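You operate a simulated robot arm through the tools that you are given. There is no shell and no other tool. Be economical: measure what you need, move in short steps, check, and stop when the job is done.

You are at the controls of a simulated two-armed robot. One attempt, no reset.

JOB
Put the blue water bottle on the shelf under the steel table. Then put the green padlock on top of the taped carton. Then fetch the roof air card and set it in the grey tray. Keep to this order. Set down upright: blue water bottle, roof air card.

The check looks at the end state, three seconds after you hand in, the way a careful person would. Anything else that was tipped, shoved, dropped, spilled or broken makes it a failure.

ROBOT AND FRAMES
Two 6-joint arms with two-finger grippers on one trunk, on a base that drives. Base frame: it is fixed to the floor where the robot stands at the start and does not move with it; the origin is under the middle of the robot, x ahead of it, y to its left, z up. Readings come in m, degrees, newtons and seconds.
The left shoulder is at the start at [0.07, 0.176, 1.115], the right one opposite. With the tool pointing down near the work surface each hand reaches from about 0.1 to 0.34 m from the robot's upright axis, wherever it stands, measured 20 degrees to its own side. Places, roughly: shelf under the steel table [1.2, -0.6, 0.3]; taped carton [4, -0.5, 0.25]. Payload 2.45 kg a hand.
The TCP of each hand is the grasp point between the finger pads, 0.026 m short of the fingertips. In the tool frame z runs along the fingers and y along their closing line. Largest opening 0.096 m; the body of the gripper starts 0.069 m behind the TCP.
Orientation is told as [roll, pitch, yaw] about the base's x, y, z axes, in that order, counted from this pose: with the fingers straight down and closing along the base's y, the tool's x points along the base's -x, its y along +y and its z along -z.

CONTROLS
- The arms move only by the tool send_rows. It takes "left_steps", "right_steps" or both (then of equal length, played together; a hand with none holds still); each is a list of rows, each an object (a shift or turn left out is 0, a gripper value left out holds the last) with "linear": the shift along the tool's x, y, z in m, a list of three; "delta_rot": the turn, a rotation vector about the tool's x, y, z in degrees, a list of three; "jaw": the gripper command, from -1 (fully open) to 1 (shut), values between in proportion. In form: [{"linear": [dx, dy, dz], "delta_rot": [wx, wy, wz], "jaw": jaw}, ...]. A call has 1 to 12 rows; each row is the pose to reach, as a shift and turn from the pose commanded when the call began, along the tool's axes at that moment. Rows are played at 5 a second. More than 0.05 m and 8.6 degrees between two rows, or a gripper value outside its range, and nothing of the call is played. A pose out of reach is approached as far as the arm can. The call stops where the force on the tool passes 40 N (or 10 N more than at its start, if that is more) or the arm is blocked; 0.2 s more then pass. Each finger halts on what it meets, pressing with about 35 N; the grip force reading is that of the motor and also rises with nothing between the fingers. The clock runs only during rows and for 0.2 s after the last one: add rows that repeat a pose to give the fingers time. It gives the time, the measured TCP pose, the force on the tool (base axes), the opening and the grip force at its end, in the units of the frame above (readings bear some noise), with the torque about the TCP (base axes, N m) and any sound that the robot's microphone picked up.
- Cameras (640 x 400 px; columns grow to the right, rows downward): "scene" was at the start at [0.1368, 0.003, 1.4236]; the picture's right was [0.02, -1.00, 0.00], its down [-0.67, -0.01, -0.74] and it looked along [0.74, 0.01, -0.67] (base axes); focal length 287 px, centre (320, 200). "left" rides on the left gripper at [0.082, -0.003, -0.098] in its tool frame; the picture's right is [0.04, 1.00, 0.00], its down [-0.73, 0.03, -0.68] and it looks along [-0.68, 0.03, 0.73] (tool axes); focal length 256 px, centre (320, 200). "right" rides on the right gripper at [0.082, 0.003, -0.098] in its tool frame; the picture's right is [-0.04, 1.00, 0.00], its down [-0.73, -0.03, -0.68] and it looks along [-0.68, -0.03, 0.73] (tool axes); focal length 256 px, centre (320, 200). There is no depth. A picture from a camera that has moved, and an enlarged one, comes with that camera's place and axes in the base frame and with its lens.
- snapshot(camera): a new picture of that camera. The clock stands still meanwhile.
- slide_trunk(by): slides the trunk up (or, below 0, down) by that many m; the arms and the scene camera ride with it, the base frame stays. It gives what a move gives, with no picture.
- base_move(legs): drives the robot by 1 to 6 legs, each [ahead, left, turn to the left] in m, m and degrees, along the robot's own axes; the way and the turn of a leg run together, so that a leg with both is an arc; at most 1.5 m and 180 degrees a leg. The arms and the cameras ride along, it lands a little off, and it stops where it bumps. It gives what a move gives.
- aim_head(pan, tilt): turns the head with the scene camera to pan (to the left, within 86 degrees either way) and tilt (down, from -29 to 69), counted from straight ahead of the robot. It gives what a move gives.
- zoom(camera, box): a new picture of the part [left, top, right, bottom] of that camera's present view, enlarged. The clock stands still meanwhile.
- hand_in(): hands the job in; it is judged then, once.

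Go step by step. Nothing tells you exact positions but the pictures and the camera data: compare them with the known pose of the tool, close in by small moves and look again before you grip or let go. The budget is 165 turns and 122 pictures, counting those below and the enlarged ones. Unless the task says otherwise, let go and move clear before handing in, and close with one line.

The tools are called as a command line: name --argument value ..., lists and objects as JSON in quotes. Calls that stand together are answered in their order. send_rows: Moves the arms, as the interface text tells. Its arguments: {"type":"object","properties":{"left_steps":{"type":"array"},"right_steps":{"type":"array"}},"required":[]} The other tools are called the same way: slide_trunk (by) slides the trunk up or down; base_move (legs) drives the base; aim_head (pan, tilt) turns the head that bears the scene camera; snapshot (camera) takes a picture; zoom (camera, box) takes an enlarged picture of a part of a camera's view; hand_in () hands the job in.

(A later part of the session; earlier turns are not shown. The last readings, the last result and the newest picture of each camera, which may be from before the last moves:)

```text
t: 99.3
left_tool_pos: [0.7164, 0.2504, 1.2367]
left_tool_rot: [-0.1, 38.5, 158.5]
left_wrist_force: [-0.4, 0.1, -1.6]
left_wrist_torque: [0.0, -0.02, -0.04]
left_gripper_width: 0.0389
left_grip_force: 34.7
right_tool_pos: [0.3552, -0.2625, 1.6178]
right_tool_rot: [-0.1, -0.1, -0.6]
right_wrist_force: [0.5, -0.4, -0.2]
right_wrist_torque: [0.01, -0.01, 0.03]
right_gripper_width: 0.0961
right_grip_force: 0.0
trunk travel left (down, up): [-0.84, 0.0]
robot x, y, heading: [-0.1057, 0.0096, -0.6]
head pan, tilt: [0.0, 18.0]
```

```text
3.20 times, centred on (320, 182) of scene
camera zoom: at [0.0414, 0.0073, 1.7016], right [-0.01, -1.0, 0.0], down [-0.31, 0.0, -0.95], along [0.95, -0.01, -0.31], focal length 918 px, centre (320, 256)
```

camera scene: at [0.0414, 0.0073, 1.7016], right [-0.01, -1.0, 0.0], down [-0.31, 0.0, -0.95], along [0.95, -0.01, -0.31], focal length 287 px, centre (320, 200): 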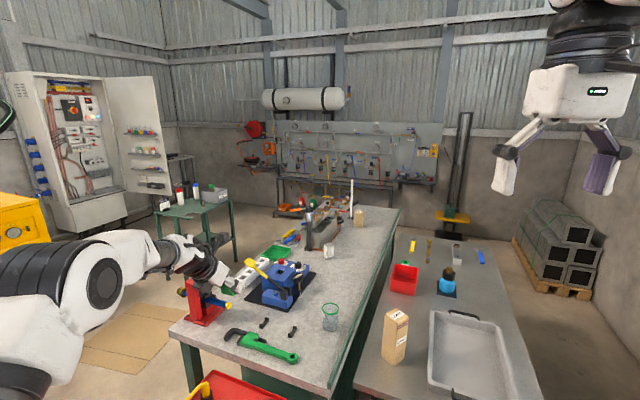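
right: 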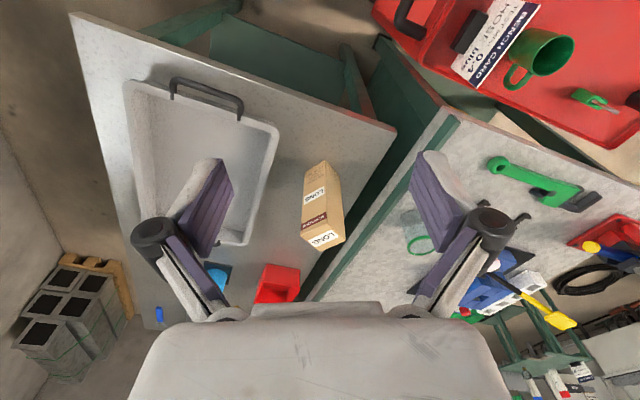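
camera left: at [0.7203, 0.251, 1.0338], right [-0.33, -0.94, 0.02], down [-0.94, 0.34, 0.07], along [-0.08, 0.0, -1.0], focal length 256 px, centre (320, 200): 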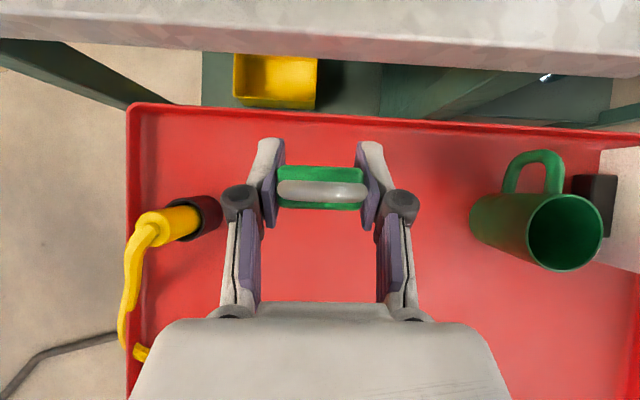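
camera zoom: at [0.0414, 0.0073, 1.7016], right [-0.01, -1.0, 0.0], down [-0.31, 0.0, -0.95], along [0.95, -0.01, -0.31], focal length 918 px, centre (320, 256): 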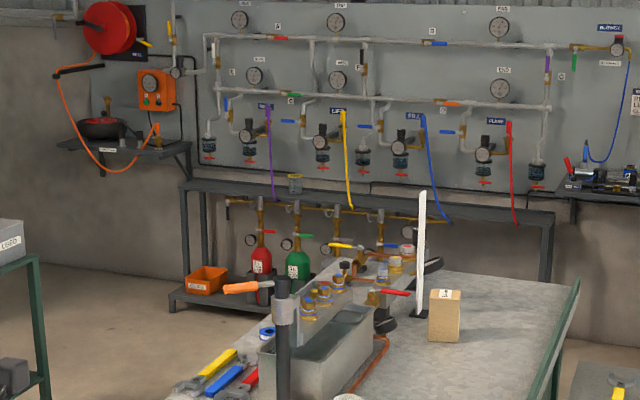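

The carton is hidden behind the bench end. The right-hand aisle past the steel table is wide and clear, so I'll back off and line up with it.

base_move --legs '[[-0.35, 0, 0], [0, -0.85, 0], [0, 0, -21.5]]'

aim_head --pan 0 --tilt 25

snapshot --camera "scene"

```text
t: 101.8
left_tool_pos: [0.3727, 0.2379, 1.2368]
left_tool_rot: [-0.3, 38.5, 157.7]
left_wrist_force: [0.2, -0.5, -0.5]
left_wrist_torque: [-0.02, 0.02, 0.0]
left_gripper_width: 0.0391
left_grip_force: 34.9
right_tool_pos: [0.0068, -0.272, 1.6165]
right_tool_rot: [0.1, -0.1, -1.3]
right_wrist_force: [0.2, -0.6, 0.0]
right_wrist_torque: [0.02, -0.04, 0.0]
right_gripper_width: 0.096
right_grip_force: 0.0
trunk travel left (down, up): [-0.84, 0.0]
robot x, y, heading: [-0.4515, 0.0066, -1.1]
head pan, tilt: [0.0, 18.0]
stopped in leg 2: the robot was blocked; the commanded pose is now the measured one
```

```text
t: 102.5
left_tool_pos: [0.3735, 0.2391, 1.2375]
left_tool_rot: [-0.3, 38.5, 157.8]
left_wrist_force: [-0.4, 0.5, -1.2]
left_wrist_torque: [-0.01, 0.02, 0.0]
left_gripper_width: 0.0391
left_grip_force: 35.6
right_tool_pos: [0.0077, -0.271, 1.6176]
right_tool_rot: [0.0, -0.1, -1.2]
right_wrist_force: [-0.2, -0.1, 0.7]
right_wrist_torque: [-0.01, -0.02, 0.02]
right_gripper_width: 0.0957
right_grip_force: 0.0
trunk travel left (down, up): [-0.84, 0.0]
robot x, y, heading: [-0.4511, 0.0062, -1.4]
head pan, tilt: [0.0, 25.0]
```

```text
62 pictures are left
camera scene: at [-0.3047, 0.0037, 1.6905], right [-0.02, -1.0, 0.0], down [-0.42, 0.01, -0.91], along [0.91, -0.02, -0.42], focal length 287 px, centre (320, 200)
```

scene: 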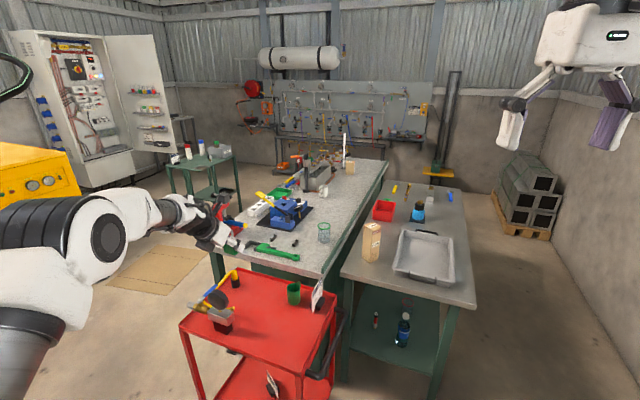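

The sideways move was blocked immediately. I'll look to the right and rear for the cause.

aim_head --pan -86 --tilt 45

snapshot --camera "scene"

aim_head --pan 86 --tilt 45

snapshot --camera "scene"

```text
t: 104.1
left_tool_pos: [0.3746, 0.2396, 1.2374]
left_tool_rot: [-0.2, 38.5, 157.9]
left_wrist_force: [-0.1, -0.4, -0.6]
left_wrist_torque: [0.01, -0.01, 0.01]
left_gripper_width: 0.0393
left_grip_force: 34.4
right_tool_pos: [0.0082, -0.2699, 1.6167]
right_tool_rot: [0.0, -0.1, -1.2]
right_wrist_force: [0.2, -0.4, 0.1]
right_wrist_torque: [-0.06, -0.03, -0.02]
right_gripper_width: 0.096
right_grip_force: 0.0
trunk travel left (down, up): [-0.84, 0.0]
robot x, y, heading: [-0.4479, 0.0057, -1.2]
head pan, tilt: [-85.9, 45.0]
```

```text
61 pictures are left
camera scene: at [-0.3921, -0.0746, 1.6598], right [-1.0, -0.05, 0.0], down [-0.04, 0.71, -0.71], along [0.03, -0.71, -0.71], focal length 287 px, centre (320, 200)
```

scene: 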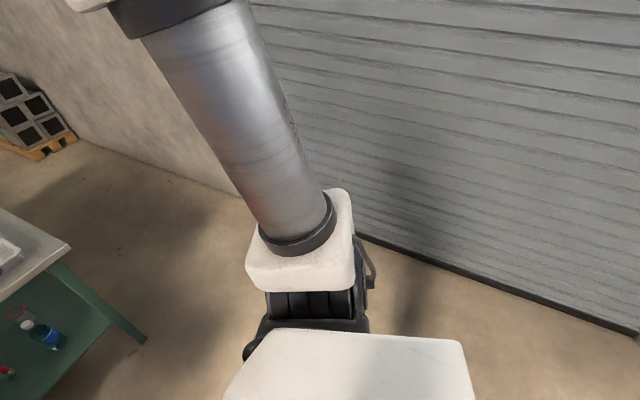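

```text
t: 106.7
left_tool_pos: [0.3739, 0.2391, 1.2356]
left_tool_rot: [-0.2, 38.4, 157.9]
left_wrist_force: [-0.7, 0.0, -1.4]
left_wrist_torque: [0.0, -0.03, 0.0]
left_gripper_width: 0.0393
left_grip_force: 35.3
right_tool_pos: [0.008, -0.2708, 1.6162]
right_tool_rot: [0.0, -0.1, -1.2]
right_wrist_force: [-0.8, 0.4, 0.1]
right_wrist_torque: [-0.02, -0.02, 0.0]
right_gripper_width: 0.096
right_grip_force: 0.2
trunk travel left (down, up): [-0.84, 0.0]
robot x, y, heading: [-0.4512, 0.0061, -1.2]
head pan, tilt: [85.9, 45.0]
```

```text
60 pictures are left
camera scene: at [-0.3887, 0.0875, 1.6598], right [1.0, -0.09, 0.0], down [-0.07, -0.7, -0.71], along [0.07, 0.7, -0.71], focal length 287 px, centre (320, 200)
```

scene: 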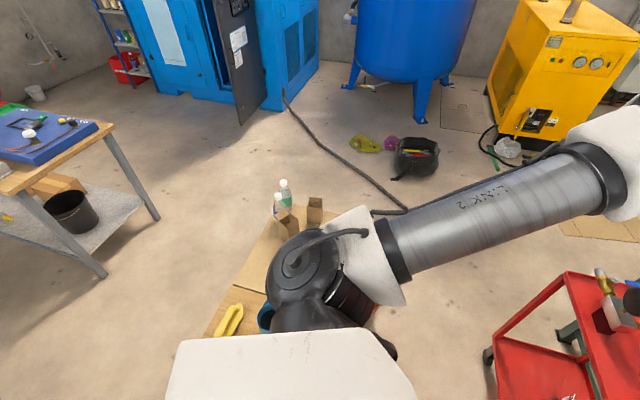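

Nothing visible blocks the right side. I'll try a small sideways step.

base_move --legs '[[0, -0.1, 0]]'

```text
t: 107.8
left_tool_pos: [0.3726, 0.1427, 1.2361]
left_tool_rot: [0.1, 38.7, 158.1]
left_wrist_force: [0.5, -0.2, -0.8]
left_wrist_torque: [-0.03, 0.01, 0.01]
left_gripper_width: 0.0389
left_grip_force: 35.0
right_tool_pos: [0.0075, -0.3648, 1.619]
right_tool_rot: [-0.3, 0.0, -1.2]
right_wrist_force: [-0.1, 1.0, -0.6]
right_wrist_torque: [-0.07, -0.01, 0.04]
right_gripper_width: 0.0961
right_grip_force: 0.1
trunk travel left (down, up): [-0.84, 0.0]
robot x, y, heading: [-0.4499, -0.0972, -0.9]
head pan, tilt: [85.9, 45.0]
```

That worked. I'll continue in smaller legs, turning to the aisle heading.

base_move --legs '[[0, -0.25, 0], [0, 0, -20.5]]'

aim_head --pan 0 --tilt 30

snapshot --camera "scene"

```text
t: 110.8
left_tool_pos: [0.3958, -0.4264, 1.2367]
left_tool_rot: [-0.1, 38.5, 136.9]
left_wrist_force: [0.7, -0.1, -0.5]
left_wrist_torque: [-0.02, -0.02, -0.03]
left_gripper_width: 0.0392
left_grip_force: 34.5
right_tool_pos: [-0.129, -0.7716, 1.6176]
right_tool_rot: [-0.1, -0.1, -22.2]
right_wrist_force: [-0.4, 0.0, 0.1]
right_wrist_torque: [-0.05, 0.02, -0.03]
right_gripper_width: 0.0961
right_grip_force: 0.2
trunk travel left (down, up): [-0.84, 0.0]
robot x, y, heading: [-0.4559, -0.35, -22.2]
head pan, tilt: [85.9, 45.0]
```

```text
t: 112.4
left_tool_pos: [0.3965, -0.4285, 1.2365]
left_tool_rot: [-0.1, 38.5, 136.9]
left_wrist_force: [-0.6, -0.1, -1.3]
left_wrist_torque: [-0.01, 0.0, 0.03]
left_gripper_width: 0.0392
left_grip_force: 34.7
right_tool_pos: [-0.1305, -0.7734, 1.6167]
right_tool_rot: [-0.1, -0.2, -22.3]
right_wrist_force: [0.2, -0.4, 0.6]
right_wrist_torque: [0.01, -0.03, 0.01]
right_gripper_width: 0.0961
right_grip_force: 0.1
trunk travel left (down, up): [-0.84, 0.0]
robot x, y, heading: [-0.4612, -0.3487, -22.6]
head pan, tilt: [0.0, 30.0]
```

```text
59 pictures are left
camera scene: at [-0.3242, -0.4021, 1.6824], right [-0.38, -0.93, 0.0], down [-0.46, 0.19, -0.87], along [0.8, -0.33, -0.5], focal length 287 px, centre (320, 200)
```

scene: 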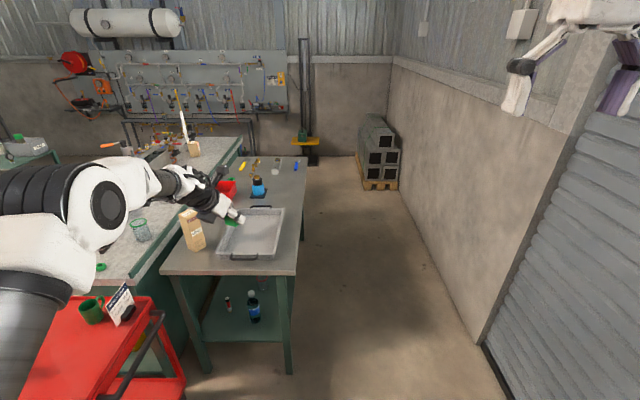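

Nearly in line. I'll shift right 0.43 m to centre in the aisle, then go ahead.

base_move --legs '[[0, -0.22, 0], [0, -0.21, 0], [1.3, 0, 0]]'

snapshot --camera "scene"

```text
t: 121.3
left_tool_pos: [1.4006, -1.3511, 1.2358]
left_tool_rot: [-0.2, 38.5, 135.2]
left_wrist_force: [0.7, 0.3, -0.5]
left_wrist_torque: [0.04, 0.03, 0.0]
left_gripper_width: 0.039
left_grip_force: 35.4
right_tool_pos: [0.8643, -1.6789, 1.6166]
right_tool_rot: [0.0, -0.1, -23.9]
right_wrist_force: [0.2, -0.8, -0.6]
right_wrist_torque: [0.0, -0.01, 0.01]
right_gripper_width: 0.0961
right_grip_force: 0.1
trunk travel left (down, up): [-0.84, 0.0]
robot x, y, heading: [0.5497, -1.2472, -23.9]
head pan, tilt: [0.0, 30.0]
```

```text
58 pictures are left
camera scene: at [0.6807, -1.3031, 1.6825], right [-0.41, -0.91, 0.0], down [-0.46, 0.2, -0.87], along [0.79, -0.35, -0.5], focal length 287 px, centre (320, 200)
```

scene: 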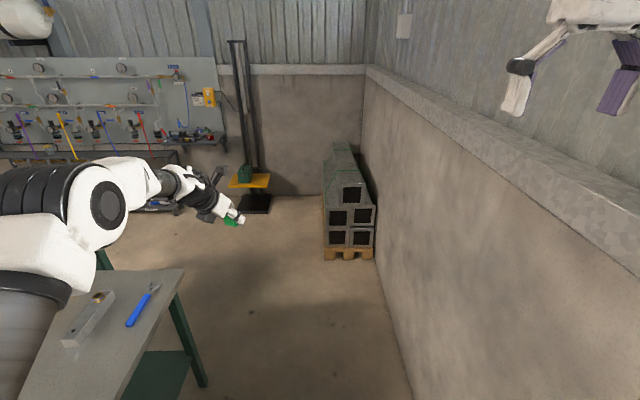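

The table's far corner and the pallet are both well clear. Continuing down the aisle, then turning back to straight ahead.

base_move --legs '[[0.9, 0, 0], [0, 0, 20], [0.8, 0, 0]]'

aim_head --pan 45 --tilt 30

snapshot --camera "scene"

```text
t: 131.2
left_tool_pos: [3.0352, -1.508, 1.2379]
left_tool_rot: [-0.3, 38.5, 154.3]
left_wrist_force: [-0.6, -0.6, -1.3]
left_wrist_torque: [-0.03, 0.02, 0.01]
left_gripper_width: 0.0391
left_grip_force: 34.7
right_tool_pos: [2.6366, -1.9926, 1.6178]
right_tool_rot: [0.0, -0.1, -4.8]
right_wrist_force: [0.7, 0.7, 0.2]
right_wrist_torque: [0.02, -0.02, 0.02]
right_gripper_width: 0.0961
right_grip_force: 0.0
trunk travel left (down, up): [-0.84, 0.0]
robot x, y, heading: [2.1959, -1.6881, -4.9]
head pan, tilt: [0.0, 30.0]
```

```text
t: 132.3
left_tool_pos: [3.0359, -1.5067, 1.237]
left_tool_rot: [-0.2, 38.5, 154.3]
left_wrist_force: [0.5, -0.1, -0.6]
left_wrist_torque: [0.0, -0.02, 0.0]
left_gripper_width: 0.0391
left_grip_force: 35.0
right_tool_pos: [2.6386, -1.992, 1.6182]
right_tool_rot: [-0.1, 0.0, -4.7]
right_wrist_force: [-0.1, 0.0, 0.8]
right_wrist_torque: [-0.03, 0.02, 0.01]
right_gripper_width: 0.096
right_grip_force: 0.1
trunk travel left (down, up): [-0.84, 0.0]
robot x, y, heading: [2.1973, -1.6901, -4.8]
head pan, tilt: [45.0, 30.0]
```

```text
57 pictures are left
camera scene: at [2.3208, -1.6331, 1.6824], right [0.64, -0.76, 0.0], down [-0.38, -0.32, -0.87], along [0.66, 0.56, -0.5], focal length 287 px, centre (320, 200)
```

scene: 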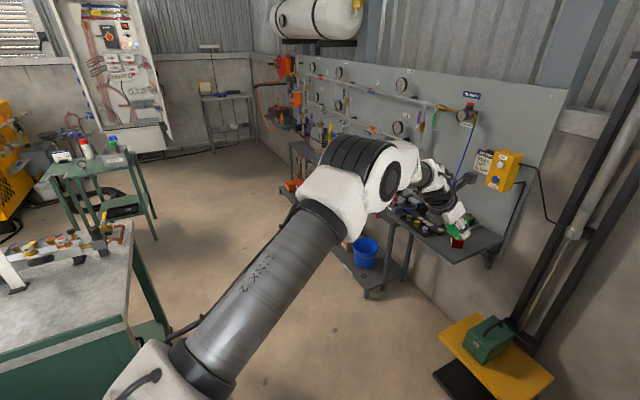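

The arm hides the carton, so I'll turn the base to face it.

base_move --legs '[[0, 0, 40]]'

aim_head --pan 0 --tilt 30

snapshot --camera "scene"

zoom --camera "scene" --box '[100, 20, 420, 220]'

```text
t: 134.6
left_tool_pos: [2.7315, -1.0173, 1.2373]
left_tool_rot: [-0.3, 38.5, -166.3]
left_wrist_force: [0.5, -0.1, -0.3]
left_wrist_torque: [0.03, 0.0, 0.03]
left_gripper_width: 0.039
left_grip_force: 34.7
right_tool_pos: [2.7317, -1.6459, 1.6166]
right_tool_rot: [0.0, -0.1, 34.6]
right_wrist_force: [0.0, -0.6, 0.4]
right_wrist_torque: [-0.01, -0.01, 0.0]
right_gripper_width: 0.0963
right_grip_force: 0.1
trunk travel left (down, up): [-0.84, 0.0]
robot x, y, heading: [2.1974, -1.691, 34.6]
head pan, tilt: [45.0, 30.0]
```

```text
t: 135.7
left_tool_pos: [2.7309, -1.0172, 1.237]
left_tool_rot: [-0.2, 38.5, -166.2]
left_wrist_force: [0.2, -0.9, -1.2]
left_wrist_torque: [0.0, -0.02, 0.02]
left_gripper_width: 0.0389
left_grip_force: 34.9
right_tool_pos: [2.7311, -1.644, 1.6172]
right_tool_rot: [0.0, -0.2, 34.6]
right_wrist_force: [-0.3, -0.8, 0.0]
right_wrist_torque: [-0.01, -0.03, 0.02]
right_gripper_width: 0.0962
right_grip_force: 0.1
trunk travel left (down, up): [-0.84, 0.0]
robot x, y, heading: [2.1995, -1.6848, 34.4]
head pan, tilt: [0.0, 30.0]
```

```text
56 pictures are left
camera scene: at [2.3177, -1.6073, 1.6824], right [0.57, -0.82, 0.0], down [-0.41, -0.28, -0.87], along [0.71, 0.49, -0.5], focal length 287 px, centre (320, 200)
```

scene: 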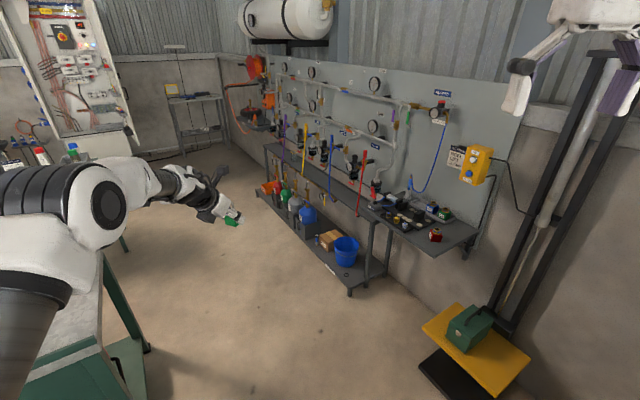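

```text
2.00 times, centred on (260, 120) of scene
camera zoom: at [2.3177, -1.6073, 1.6824], right [0.57, -0.82, 0.0], down [-0.41, -0.28, -0.87], along [0.71, 0.49, -0.5], focal length 574 px, centre (440, 360)
```

zoom: 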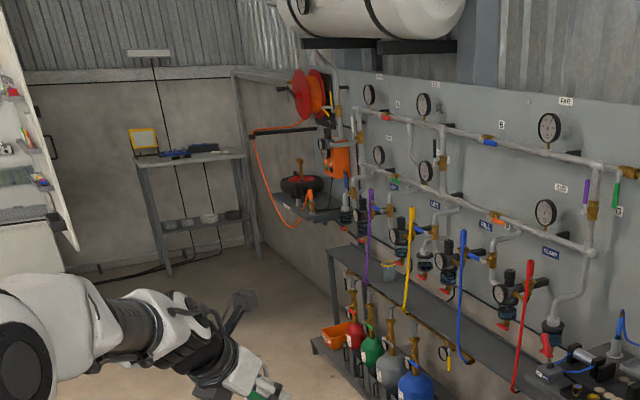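

The taped carton is on the lower shelf of the wall rack, beside a blue bucket. I'll zoom in on it and on the panel labels.

zoom --camera "scene" --box '[255, 170, 405, 300]'

zoom --camera "scene" --box '[330, 55, 500, 170]'

zoom --camera "scene" --box '[265, 50, 395, 180]'

```text
3.08 times, centred on (330, 235) of scene
camera zoom: at [2.3177, -1.6073, 1.6824], right [0.57, -0.82, 0.0], down [-0.41, -0.28, -0.87], along [0.71, 0.49, -0.5], focal length 882 px, centre (289, 92)
```

zoom: 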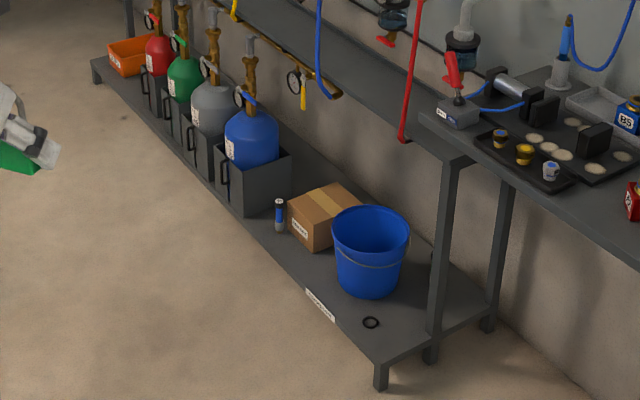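

```text
3.48 times, centred on (415, 112) of scene
camera zoom: at [2.3177, -1.6073, 1.6824], right [0.57, -0.82, 0.0], down [-0.41, -0.28, -0.87], along [0.71, 0.49, -0.5], focal length 997 px, centre (-10, 504)
```

zoom: 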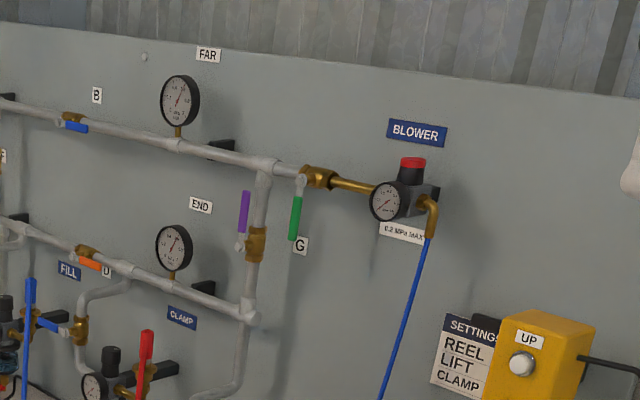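

```text
3.08 times, centred on (330, 115) of scene
camera zoom: at [2.3177, -1.6073, 1.6824], right [0.57, -0.82, 0.0], down [-0.41, -0.28, -0.87], along [0.71, 0.49, -0.5], focal length 882 px, centre (289, 462)
```

zoom: 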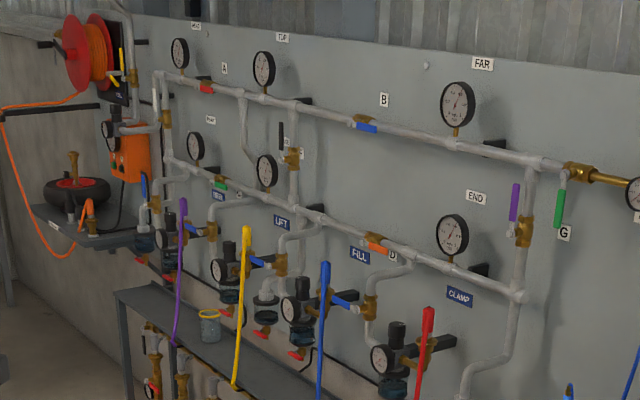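

The carton top is near (3.95, −0.60), on a low shelf in front of the wall panel, with the bucket to its right. I'll drive to a standoff about 0.25 m short of it.

base_move --legs '[[0.8, 0, 0], [0, 0, -36.4], [0, 0.4, 0]]'

aim_head --pan 0 --tilt 45

snapshot --camera "scene"

snapshot --camera "left"

```text
t: 143.7
left_tool_pos: [3.6835, -0.6209, 1.2365]
left_tool_rot: [-0.4, 38.5, 157.0]
left_wrist_force: [-0.8, 1.0, -1.1]
left_wrist_torque: [0.01, -0.02, 0.0]
left_gripper_width: 0.0391
left_grip_force: 35.4
right_tool_pos: [3.3095, -1.124, 1.6175]
right_tool_rot: [0.1, 0.0, -2.0]
right_wrist_force: [0.4, -0.8, 0.1]
right_wrist_torque: [0.02, -0.01, 0.01]
right_gripper_width: 0.096
right_grip_force: 0.0
trunk travel left (down, up): [-0.84, 0.0]
robot x, y, heading: [2.8579, -0.8364, -2.1]
head pan, tilt: [0.0, 30.0]
```

```text
t: 144.5
left_tool_pos: [3.6847, -0.6184, 1.2355]
left_tool_rot: [-0.1, 38.5, 156.9]
left_wrist_force: [0.9, 0.1, 0.2]
left_wrist_torque: [0.0, -0.02, 0.03]
left_gripper_width: 0.0392
left_grip_force: 34.8
right_tool_pos: [3.3112, -1.1235, 1.6178]
right_tool_rot: [0.0, 0.0, -2.1]
right_wrist_force: [0.0, 1.0, -0.4]
right_wrist_torque: [0.01, 0.01, -0.02]
right_gripper_width: 0.0959
right_grip_force: 0.0
trunk travel left (down, up): [-0.84, 0.0]
robot x, y, heading: [2.8544, -0.84, -2.5]
head pan, tilt: [0.0, 45.0]
```

```text
51 pictures are left
camera scene: at [2.9914, -0.8429, 1.6599], right [-0.04, -1.0, 0.0], down [-0.71, 0.03, -0.71], along [0.71, -0.03, -0.71], focal length 287 px, centre (320, 200)
```

scene: 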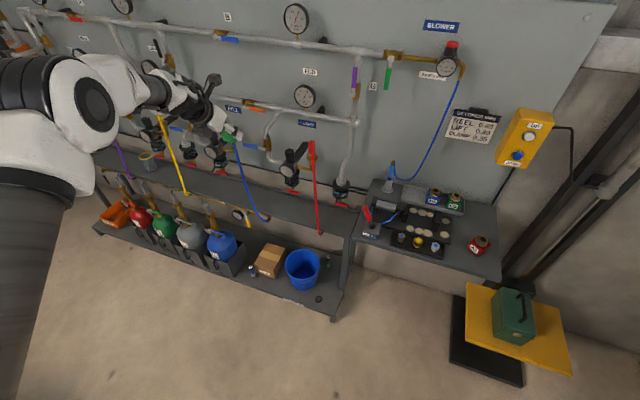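

```text
50 pictures are left
camera left: at [3.6883, -0.6175, 1.3636], right [-0.36, -0.93, 0.02], down [-0.93, 0.36, 0.07], along [-0.08, 0.01, -1.0], focal length 256 px, centre (320, 200)
```

left: 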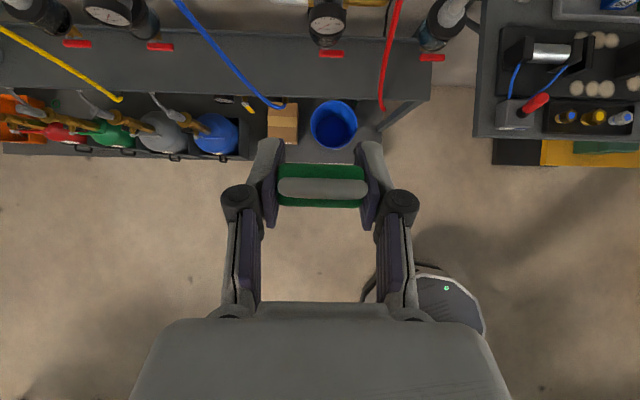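

zoom --camera "left" --box '[230, 70, 370, 160]'

zoom --camera "scene" --box '[230, 220, 370, 310]'

zoom --camera "scene" --box '[200, 0, 560, 220]'

```text
4.44 times, centred on (300, 115) of left
camera zoom: at [3.6883, -0.6175, 1.3636], right [-0.36, -0.93, 0.02], down [-0.93, 0.36, 0.07], along [-0.08, 0.01, -1.0], focal length 1138 px, centre (409, 578)
```

zoom: 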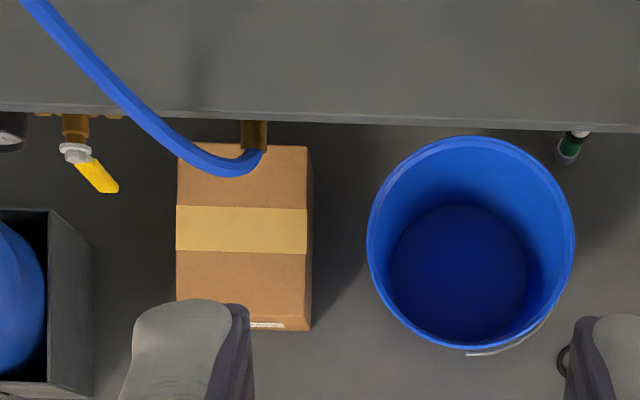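

```text
4.44 times, centred on (300, 265) of scene
camera zoom: at [2.9914, -0.8429, 1.6599], right [-0.04, -1.0, 0.0], down [-0.71, 0.03, -0.71], along [0.71, -0.03, -0.71], focal length 1274 px, centre (409, -89)
```

zoom: 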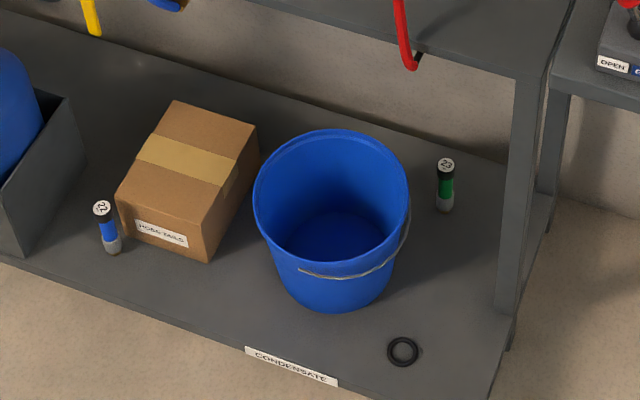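

```text
1.78 times, centred on (380, 110) of scene
camera zoom: at [2.9914, -0.8429, 1.6599], right [-0.04, -1.0, 0.0], down [-0.71, 0.03, -0.71], along [0.71, -0.03, -0.71], focal length 510 px, centre (213, 360)
```

zoom: 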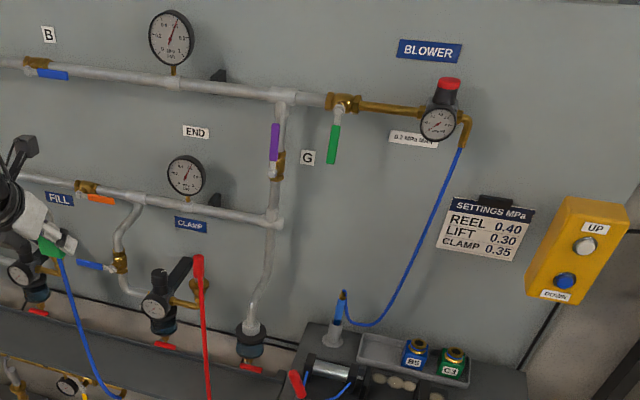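

The carton top is at about (3.973, −0.583, 0.219). The upper shelf covers its back half, so I'll aim the lock at the front half, (3.93, −0.566). Lowering the trunk here in the open.

slide_trunk --by -0.4

slide_trunk --by -0.4

slide_trunk --by -0.04

send_rows --left_steps '[{"linear": [-0.0157, 0, 0.0195]}, {"linear": [-0.0314, 0, 0.039]}, {"linear": [-0.0471, 0, 0.0585]}, {"linear": [-0.06, 0, 0.0745]}, {"linear": [-0.06, 0, 0.0745]}]'

snapshot --camera "left"

```text
t: 148.3
left_tool_pos: [3.6835, -0.6178, 0.836]
left_tool_rot: [-0.2, 38.5, 157.1]
left_wrist_force: [0.1, 0.0, -0.3]
left_wrist_torque: [0.0, 0.01, 0.02]
left_gripper_width: 0.0392
left_grip_force: 35.4
right_tool_pos: [3.3095, -1.1222, 1.217]
right_tool_rot: [-0.1, -0.1, -2.0]
right_wrist_force: [0.4, 1.0, 0.8]
right_wrist_torque: [0.01, 0.02, -0.03]
right_gripper_width: 0.096
right_grip_force: 0.0
trunk travel left (down, up): [-0.44, 0.4]
robot x, y, heading: [2.8566, -0.8406, -2.1]
head pan, tilt: [0.0, 45.0]
```

```text
t: 152.2
left_tool_pos: [3.6843, -0.6192, 0.4364]
left_tool_rot: [-0.2, 38.4, 157.0]
left_wrist_force: [0.7, 1.3, -1.3]
left_wrist_torque: [0.03, -0.04, 0.0]
left_gripper_width: 0.0391
left_grip_force: 35.1
right_tool_pos: [3.3098, -1.1226, 0.8177]
right_tool_rot: [-0.1, -0.2, -2.0]
right_wrist_force: [0.1, -0.5, 0.3]
right_wrist_torque: [0.03, 0.02, 0.01]
right_gripper_width: 0.0961
right_grip_force: 0.1
trunk travel left (down, up): [-0.04, 0.8]
robot x, y, heading: [2.8576, -0.8431, -2.2]
head pan, tilt: [0.0, 45.0]
```

```text
t: 153.0
left_tool_pos: [3.6842, -0.619, 0.3968]
left_tool_rot: [-0.2, 38.5, 157.0]
left_wrist_force: [0.2, 0.6, 0.7]
left_wrist_torque: [-0.02, -0.01, 0.02]
left_gripper_width: 0.0391
left_grip_force: 35.0
right_tool_pos: [3.3101, -1.1225, 0.7781]
right_tool_rot: [-0.1, -0.1, -2.0]
right_wrist_force: [0.0, 0.1, 0.6]
right_wrist_torque: [0.0, -0.02, -0.04]
right_gripper_width: 0.0957
right_grip_force: 0.1
trunk travel left (down, up): [0.0, 0.84]
robot x, y, heading: [2.856, -0.8362, -1.9]
head pan, tilt: [0.0, 45.0]
```

```text
t: 154.2
left_tool_pos: [3.6847, -0.6169, 0.3008]
left_tool_rot: [-0.2, 38.5, 157.0]
left_wrist_force: [0.1, -0.3, -1.0]
left_wrist_torque: [-0.01, -0.01, 0.01]
left_gripper_width: 0.0393
left_grip_force: 35.7
right_tool_pos: [3.3098, -1.1233, 0.7768]
right_tool_rot: [0.0, 0.0, -1.9]
right_wrist_force: [0.0, 0.3, 0.3]
right_wrist_torque: [0.01, 0.0, 0.02]
right_gripper_width: 0.096
right_grip_force: 0.0
trunk travel left (down, up): [0.0, 0.84]
robot x, y, heading: [2.8546, -0.8394, -2.1]
head pan, tilt: [0.0, 45.0]
```

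```text
46 pictures are left
camera left: at [3.6883, -0.6164, 0.4283], right [-0.36, -0.93, 0.02], down [-0.93, 0.36, 0.08], along [-0.08, 0.01, -1.0], focal length 256 px, centre (320, 200)
```

left: 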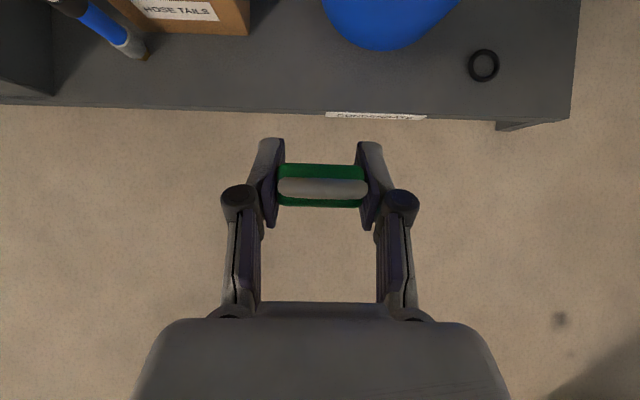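

I'll sidestep left first so the hand clears the bucket, then look again.

base_move --legs '[[0.055, 0.127, 0]]'

snapshot --camera "left"

snapshot --camera "scene"

```text
t: 155.5
left_tool_pos: [3.7429, -0.4929, 0.3021]
left_tool_rot: [-0.2, 38.5, 157.2]
left_wrist_force: [-0.4, 0.4, -1.5]
left_wrist_torque: [0.04, 0.01, 0.0]
left_gripper_width: 0.0389
left_grip_force: 35.2
right_tool_pos: [3.3693, -0.9979, 0.7761]
right_tool_rot: [0.0, -0.2, -1.9]
right_wrist_force: [-0.9, 0.9, 0.2]
right_wrist_torque: [0.01, 0.0, 0.01]
right_gripper_width: 0.0961
right_grip_force: 0.1
trunk travel left (down, up): [0.0, 0.84]
robot x, y, heading: [2.9158, -0.7156, -1.8]
head pan, tilt: [0.0, 45.0]
```

```text
45 pictures are left
camera left: at [3.7464, -0.4909, 0.4286], right [-0.36, -0.93, 0.02], down [-0.93, 0.36, 0.08], along [-0.08, 0.01, -1.0], focal length 256 px, centre (320, 200)
```

left: 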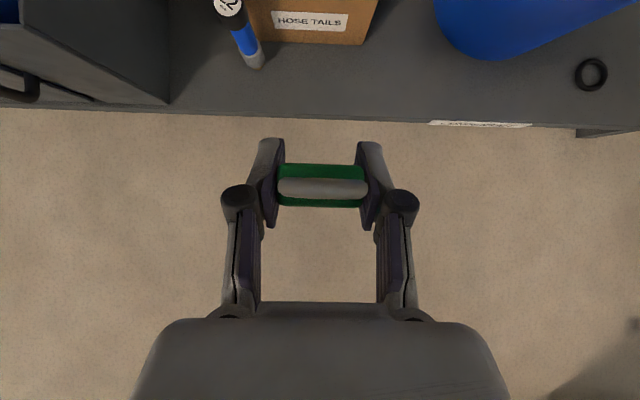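

```text
44 pictures are left
camera scene: at [3.05, -0.7201, 0.8198], right [-0.03, -1.0, 0.0], down [-0.71, 0.02, -0.71], along [0.71, -0.02, -0.71], focal length 287 px, centre (320, 200)
```

scene: 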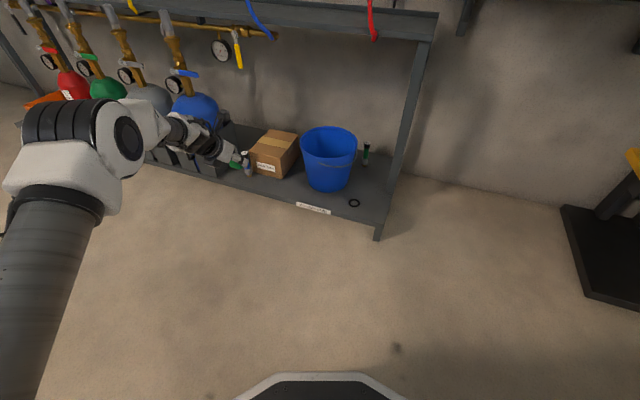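

The hand is aligned with the carton. Driving in 0.2 m along the approach line.

base_move --legs '[[0.183, -0.067, 0]]'

snapshot --camera "left"

zoom --camera "scene" --box '[160, 60, 360, 200]'

```text
t: 157.1
left_tool_pos: [3.9188, -0.5689, 0.3017]
left_tool_rot: [-0.3, 38.4, 156.9]
left_wrist_force: [0.2, -0.1, -0.7]
left_wrist_torque: [0.0, -0.01, 0.0]
left_gripper_width: 0.039
left_grip_force: 34.7
right_tool_pos: [3.5438, -1.0745, 0.7774]
right_tool_rot: [0.1, -0.1, -2.1]
right_wrist_force: [0.5, -0.7, -0.4]
right_wrist_torque: [-0.03, -0.01, 0.0]
right_gripper_width: 0.0959
right_grip_force: 0.1
trunk travel left (down, up): [0.0, 0.84]
robot x, y, heading: [3.0923, -0.791, -2.4]
head pan, tilt: [0.0, 45.0]
```

```text
43 pictures are left
camera left: at [3.9233, -0.568, 0.4286], right [-0.36, -0.93, 0.02], down [-0.93, 0.36, 0.08], along [-0.08, 0.01, -1.0], focal length 256 px, centre (320, 200)
```

left: 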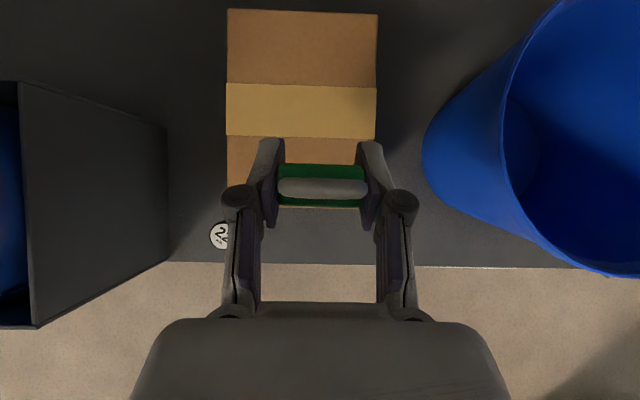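

```text
2.86 times, centred on (260, 130) of scene
camera zoom: at [3.2256, -0.7936, 0.8198], right [-0.04, -1.0, 0.0], down [-0.71, 0.03, -0.71], along [0.71, -0.03, -0.71], focal length 819 px, centre (491, 400)
```

zoom: 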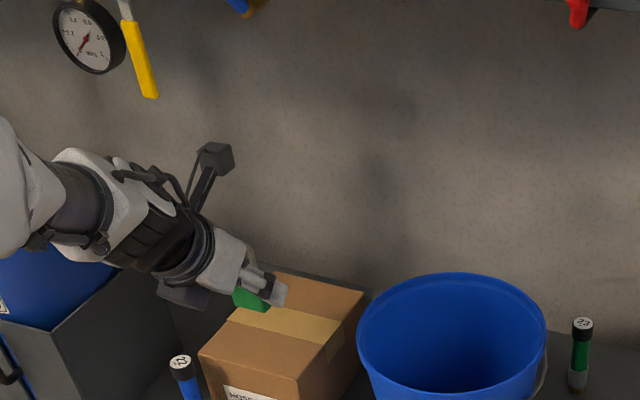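

The lock is over the carton's front part. I'll nudge it 3 cm deeper, then lower it toward contact, expected at TCP z≈0.252.

send_rows --left_steps '[{"linear": [0.0117, -0.004, 0.0094]}, {"linear": [0.0234, -0.008, 0.0188]}, {"linear": [0.014, -0.008, 0.0305]}, {"linear": [0.005, -0.008, 0.042]}, {"linear": [-0.001, -0.008, 0.0495]}, {"linear": [-0.001, -0.008, 0.0495]}]'

zoom --camera "scene" --box '[200, 130, 300, 200]'

```text
t: 158.4
left_tool_pos: [3.9511, -0.5734, 0.2626]
left_tool_rot: [-0.2, 38.5, 156.9]
left_wrist_force: [0.0, -1.1, -0.6]
left_wrist_torque: [0.0, 0.01, -0.01]
left_gripper_width: 0.0389
left_grip_force: 34.7
right_tool_pos: [3.5437, -1.0734, 0.777]
right_tool_rot: [-0.1, -0.1, -2.0]
right_wrist_force: [0.2, 0.4, 0.6]
right_wrist_torque: [0.0, 0.0, -0.01]
right_gripper_width: 0.0957
right_grip_force: 0.1
trunk travel left (down, up): [0.0, 0.84]
robot x, y, heading: [3.0908, -0.7944, -2.1]
head pan, tilt: [0.0, 45.0]
```

```text
5.71 times, centred on (250, 165) of scene
camera zoom: at [3.2256, -0.7936, 0.8198], right [-0.04, -1.0, 0.0], down [-0.71, 0.03, -0.71], along [0.71, -0.03, -0.71], focal length 1638 px, centre (720, 400)
```

zoom: 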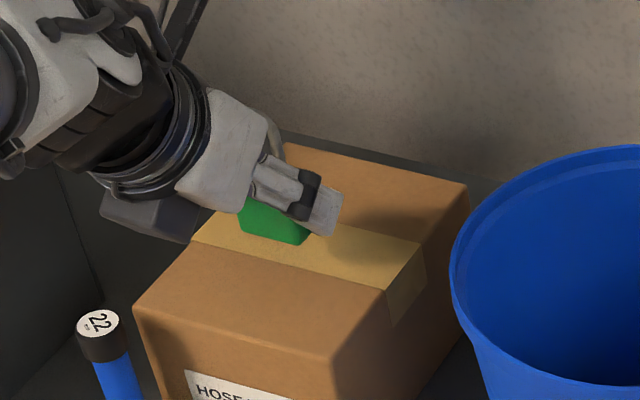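

send_rows --left_steps '[{"linear": [-0.0019, 0, 0.0023]}, {"linear": [-0.0037, 0, 0.0047]}, {"linear": [-0.0056, 0, 0.007]}, {"linear": [-0.0056, 0, 0.007]}]'

```text
t: 159.4
left_tool_pos: [3.9483, -0.5735, 0.2534]
left_tool_rot: [-0.2, 38.5, 157.0]
left_wrist_force: [-0.6, 0.5, -0.9]
left_wrist_torque: [0.04, 0.05, 0.02]
left_gripper_width: 0.039
left_grip_force: 34.7
right_tool_pos: [3.5441, -1.0741, 0.7769]
right_tool_rot: [0.0, -0.1, -2.1]
right_wrist_force: [-0.9, 0.6, 0.5]
right_wrist_torque: [0.01, 0.0, 0.0]
right_gripper_width: 0.0958
right_grip_force: 0.0
trunk travel left (down, up): [0.0, 0.84]
robot x, y, heading: [3.092, -0.7893, -2.2]
head pan, tilt: [0.0, 45.0]
```

send_rows --left_steps '[{"linear": [-0.0012, 0, 0.0016]}, {"linear": [-0.0025, 0, 0.0031]}, {"linear": [-0.0025, 0, 0.0031]}]'

zoom --camera "scene" --box '[200, 130, 300, 200]'

```text
t: 160.2
left_tool_pos: [3.9506, -0.5742, 0.2505]
left_tool_rot: [-0.2, 38.6, 156.9]
left_wrist_force: [-0.9, 0.4, -0.2]
left_wrist_torque: [0.01, -0.01, 0.03]
left_gripper_width: 0.039
left_grip_force: 35.4
right_tool_pos: [3.5439, -1.0731, 0.7775]
right_tool_rot: [0.0, -0.1, -2.1]
right_wrist_force: [-0.3, 0.3, 0.1]
right_wrist_torque: [-0.01, 0.01, -0.02]
right_gripper_width: 0.0959
right_grip_force: 0.0
trunk travel left (down, up): [0.0, 0.84]
robot x, y, heading: [3.0964, -0.7921, -2.0]
head pan, tilt: [0.0, 45.0]
```

```text
5.71 times, centred on (250, 165) of scene
camera zoom: at [3.2256, -0.7936, 0.8198], right [-0.04, -1.0, 0.0], down [-0.71, 0.03, -0.71], along [0.71, -0.03, -0.71], focal length 1638 px, centre (720, 400)
```

zoom: 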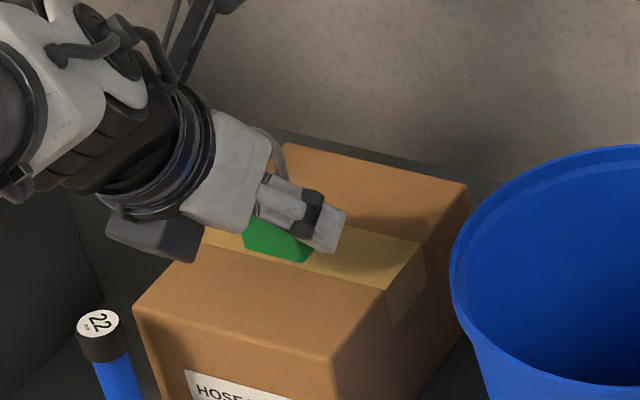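

send_rows --left_steps '[{"linear": [-0.0009, 0, 0.0012]}, {"linear": [-0.0019, 0, 0.0023]}, {"linear": [-0.0019, 0, 0.0023]}]'

```text
t: 161.1
left_tool_pos: [3.9491, -0.5733, 0.2466]
left_tool_rot: [-0.3, 38.6, 156.9]
left_wrist_force: [0.2, 0.3, 0.1]
left_wrist_torque: [0.03, 0.01, 0.02]
left_gripper_width: 0.0391
left_grip_force: 34.4
right_tool_pos: [3.5424, -1.073, 0.7773]
right_tool_rot: [0.1, -0.1, -2.1]
right_wrist_force: [-0.7, -0.4, 0.8]
right_wrist_torque: [0.02, -0.01, -0.02]
right_gripper_width: 0.0958
right_grip_force: 0.0
trunk travel left (down, up): [0.0, 0.84]
robot x, y, heading: [3.0952, -0.787, -2.3]
head pan, tilt: [0.0, 45.0]
```

send_rows --left_steps '[{"linear": [-0.0009, 0, 0.0012]}, {"linear": [-0.0019, 0, 0.0023]}, {"linear": [-0.0019, 0, 0.0023]}]'

```text
t: 161.8
left_tool_pos: [3.9499, -0.5734, 0.2453]
left_tool_rot: [-0.2, 38.5, 157.0]
left_wrist_force: [0.4, 0.7, -0.5]
left_wrist_torque: [0.01, 0.0, -0.02]
left_gripper_width: 0.039
left_grip_force: 35.4
right_tool_pos: [3.5439, -1.0744, 0.7766]
right_tool_rot: [0.0, 0.0, -2.2]
right_wrist_force: [-0.7, -0.1, 0.6]
right_wrist_torque: [-0.01, -0.01, 0.04]
right_gripper_width: 0.0961
right_grip_force: 0.0
trunk travel left (down, up): [0.0, 0.84]
robot x, y, heading: [3.0907, -0.7898, -2.1]
head pan, tilt: [0.0, 45.0]
```

send_rows --left_steps '[{"linear": [-0.0009, 0, 0.0012]}, {"linear": [-0.0019, 0, 0.0023]}, {"linear": [-0.0019, 0, 0.0023]}]'

zoom --camera "scene" --box '[220, 145, 270, 185]'

```text
t: 162.7
left_tool_pos: [3.95, -0.5733, 0.2408]
left_tool_rot: [-0.2, 38.5, 157.0]
left_wrist_force: [-0.1, 0.6, -1.7]
left_wrist_torque: [0.0, 0.03, 0.03]
left_gripper_width: 0.0389
left_grip_force: 35.0
right_tool_pos: [3.5444, -1.0737, 0.7778]
right_tool_rot: [0.1, -0.1, -2.1]
right_wrist_force: [0.3, 0.0, -1.2]
right_wrist_torque: [0.05, 0.0, 0.02]
right_gripper_width: 0.0962
right_grip_force: 0.1
trunk travel left (down, up): [0.0, 0.84]
robot x, y, heading: [3.0894, -0.7901, -2.2]
head pan, tilt: [0.0, 45.0]
```

```text
10.00 times, centred on (245, 165) of scene
camera zoom: at [3.2256, -0.7936, 0.8198], right [-0.04, -1.0, 0.0], down [-0.71, 0.03, -0.71], along [0.71, -0.03, -0.71], focal length 2867 px, centre (1070, 550)
```

zoom: 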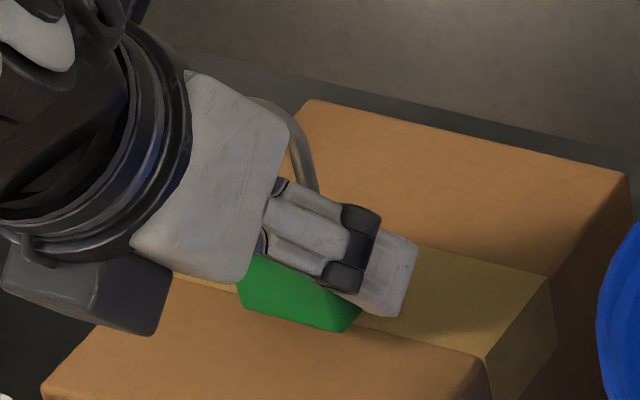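

send_rows --left_steps '[{"linear": [-0.0009, 0, 0.0012]}, {"linear": [-0.0019, 0, 0.0023]}, {"linear": [-0.0019, 0, 0.0023]}]'

```text
t: 163.4
left_tool_pos: [3.9501, -0.5721, 0.2364]
left_tool_rot: [-0.1, 38.5, 157.0]
left_wrist_force: [0.5, -0.4, -1.2]
left_wrist_torque: [0.03, -0.01, -0.01]
left_gripper_width: 0.0392
left_grip_force: 34.6
right_tool_pos: [3.5449, -1.0734, 0.7776]
right_tool_rot: [0.0, -0.1, -2.1]
right_wrist_force: [0.0, 0.0, 0.3]
right_wrist_torque: [-0.04, -0.01, 0.01]
right_gripper_width: 0.0958
right_grip_force: 0.0
trunk travel left (down, up): [0.0, 0.84]
robot x, y, heading: [3.0911, -0.7914, -2.2]
head pan, tilt: [0.0, 45.0]
```

send_rows --left_steps '[{"linear": [-0.0012, 0, 0.0016]}, {"linear": [-0.0025, 0, 0.0031]}, {"linear": [-0.0025, 0, 0.0031]}]'

snapshot --camera "left"

```text
t: 164.2
left_tool_pos: [3.9502, -0.573, 0.2328]
left_tool_rot: [-0.2, 38.5, 156.9]
left_wrist_force: [0.7, -0.1, -1.1]
left_wrist_torque: [-0.02, 0.02, -0.02]
left_gripper_width: 0.0392
left_grip_force: 34.6
right_tool_pos: [3.5431, -1.0743, 0.7771]
right_tool_rot: [0.1, -0.2, -2.1]
right_wrist_force: [0.2, 0.1, 0.0]
right_wrist_torque: [0.02, 0.0, -0.03]
right_gripper_width: 0.0959
right_grip_force: 0.0
trunk travel left (down, up): [0.0, 0.84]
robot x, y, heading: [3.0902, -0.7885, -2.0]
head pan, tilt: [0.0, 45.0]
```

```text
38 pictures are left
camera left: at [3.9535, -0.5719, 0.3599], right [-0.36, -0.93, 0.02], down [-0.93, 0.36, 0.07], along [-0.08, 0.01, -1.0], focal length 256 px, centre (320, 200)
```

left: 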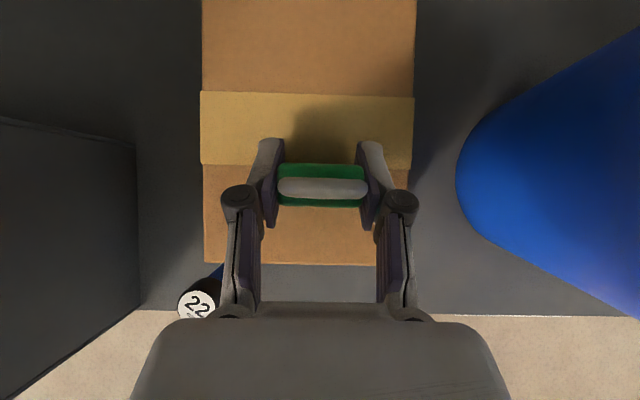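

The carton's apparent size puts its top near z 0.20, so contact should be imminent.

send_rows --left_steps '[{"linear": [-0.0009, 0, 0.0012]}, {"linear": [-0.0019, 0, 0.0023]}, {"linear": [-0.0019, 0, 0.0023]}]'

```text
t: 165.1
left_tool_pos: [3.9506, -0.5735, 0.2295]
left_tool_rot: [-0.2, 38.5, 156.8]
left_wrist_force: [0.2, 0.4, -1.3]
left_wrist_torque: [-0.03, 0.0, 0.0]
left_gripper_width: 0.0393
left_grip_force: 35.2
right_tool_pos: [3.5435, -1.0731, 0.778]
right_tool_rot: [0.0, -0.1, -2.1]
right_wrist_force: [0.1, -0.2, 0.0]
right_wrist_torque: [0.02, 0.0, 0.0]
right_gripper_width: 0.0959
right_grip_force: 0.0
trunk travel left (down, up): [0.0, 0.84]
robot x, y, heading: [3.089, -0.7902, -2.4]
head pan, tilt: [0.0, 45.0]
```

send_rows --left_steps '[{"linear": [-0.0009, 0, 0.0012]}, {"linear": [-0.0019, 0, 0.0023]}, {"linear": [-0.0019, 0, 0.0023]}]'

```text
t: 165.8
left_tool_pos: [3.9502, -0.5735, 0.2278]
left_tool_rot: [-0.2, 38.5, 156.9]
left_wrist_force: [0.3, -0.7, 0.2]
left_wrist_torque: [-0.01, 0.02, -0.01]
left_gripper_width: 0.0393
left_grip_force: 34.5
right_tool_pos: [3.5446, -1.0742, 0.777]
right_tool_rot: [0.1, -0.1, -2.2]
right_wrist_force: [0.6, 0.4, -0.3]
right_wrist_torque: [0.03, 0.0, 0.04]
right_gripper_width: 0.0959
right_grip_force: 0.0
trunk travel left (down, up): [0.0, 0.84]
robot x, y, heading: [3.0904, -0.7881, -2.2]
head pan, tilt: [0.0, 45.0]
```

send_rows --left_steps '[{"linear": [-0.0009, 0, 0.0012]}, {"linear": [-0.0019, 0, 0.0023]}, {"linear": [-0.0019, 0, 0.0023]}]'

zoom --camera "scene" --box '[220, 145, 270, 185]'

```text
t: 166.7
left_tool_pos: [3.9494, -0.5741, 0.2275]
left_tool_rot: [-0.4, 38.7, 156.9]
left_wrist_force: [3.3, 3.1, 10.3]
left_wrist_torque: [-0.08, -0.03, 0.02]
left_gripper_width: 0.0389
left_grip_force: 34.5
right_tool_pos: [3.5422, -1.0731, 0.7783]
right_tool_rot: [0.0, -0.1, -2.1]
right_wrist_force: [0.4, -0.2, 0.0]
right_wrist_torque: [-0.01, -0.05, 0.02]
right_gripper_width: 0.0961
right_grip_force: 0.0
trunk travel left (down, up): [0.0, 0.84]
robot x, y, heading: [3.0914, -0.7881, -2.0]
head pan, tilt: [0.0, 45.0]
```

```text
10.00 times, centred on (245, 165) of scene
camera zoom: at [3.2245, -0.7938, 0.8201], right [-0.04, -1.0, 0.0], down [-0.71, 0.03, -0.71], along [0.71, -0.03, -0.71], focal length 2867 px, centre (1070, 550)
```

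zoom: 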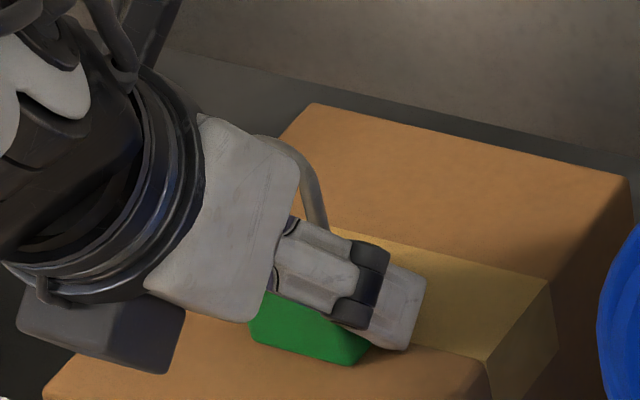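

Contact. I'll relieve the load and open to about 65 mm, then lift straight up.

send_rows --left_steps '[{"linear": [0.0008, 0, -0.001], "jaw": 1}, {"linear": [0.0008, 0, -0.001], "jaw": 0.2}, {"linear": [0.0008, 0, -0.001], "jaw": 0.0}, {"linear": [0.0008, 0, -0.001], "jaw": -0.33}, {"linear": [0.0008, 0, -0.001], "jaw": -0.33}, {"linear": [0.0008, 0, -0.001], "jaw": -0.33}]'

snapshot --camera "left"

```text
t: 168.1
left_tool_pos: [3.9483, -0.573, 0.2265]
left_tool_rot: [-0.2, 38.4, 156.9]
left_wrist_force: [-1.3, -0.2, -0.2]
left_wrist_torque: [-0.01, 0.04, 0.01]
left_gripper_width: 0.0639
left_grip_force: 0.0
right_tool_pos: [3.543, -1.0741, 0.7778]
right_tool_rot: [0.0, -0.1, -2.1]
right_wrist_force: [-0.3, 0.6, 0.0]
right_wrist_torque: [0.02, 0.03, 0.01]
right_gripper_width: 0.096
right_grip_force: 0.0
trunk travel left (down, up): [0.0, 0.84]
robot x, y, heading: [3.0908, -0.7902, -2.2]
head pan, tilt: [0.0, 45.0]
```

```text
36 pictures are left
camera left: at [3.9528, -0.5725, 0.3528], right [-0.36, -0.93, 0.02], down [-0.93, 0.36, 0.08], along [-0.08, 0.01, -1.0], focal length 256 px, centre (320, 200)
```

left: 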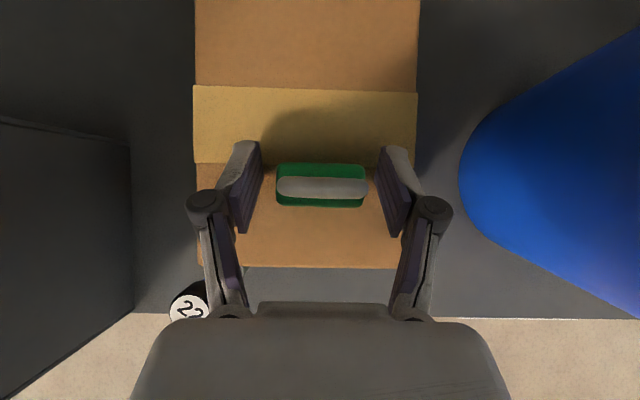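

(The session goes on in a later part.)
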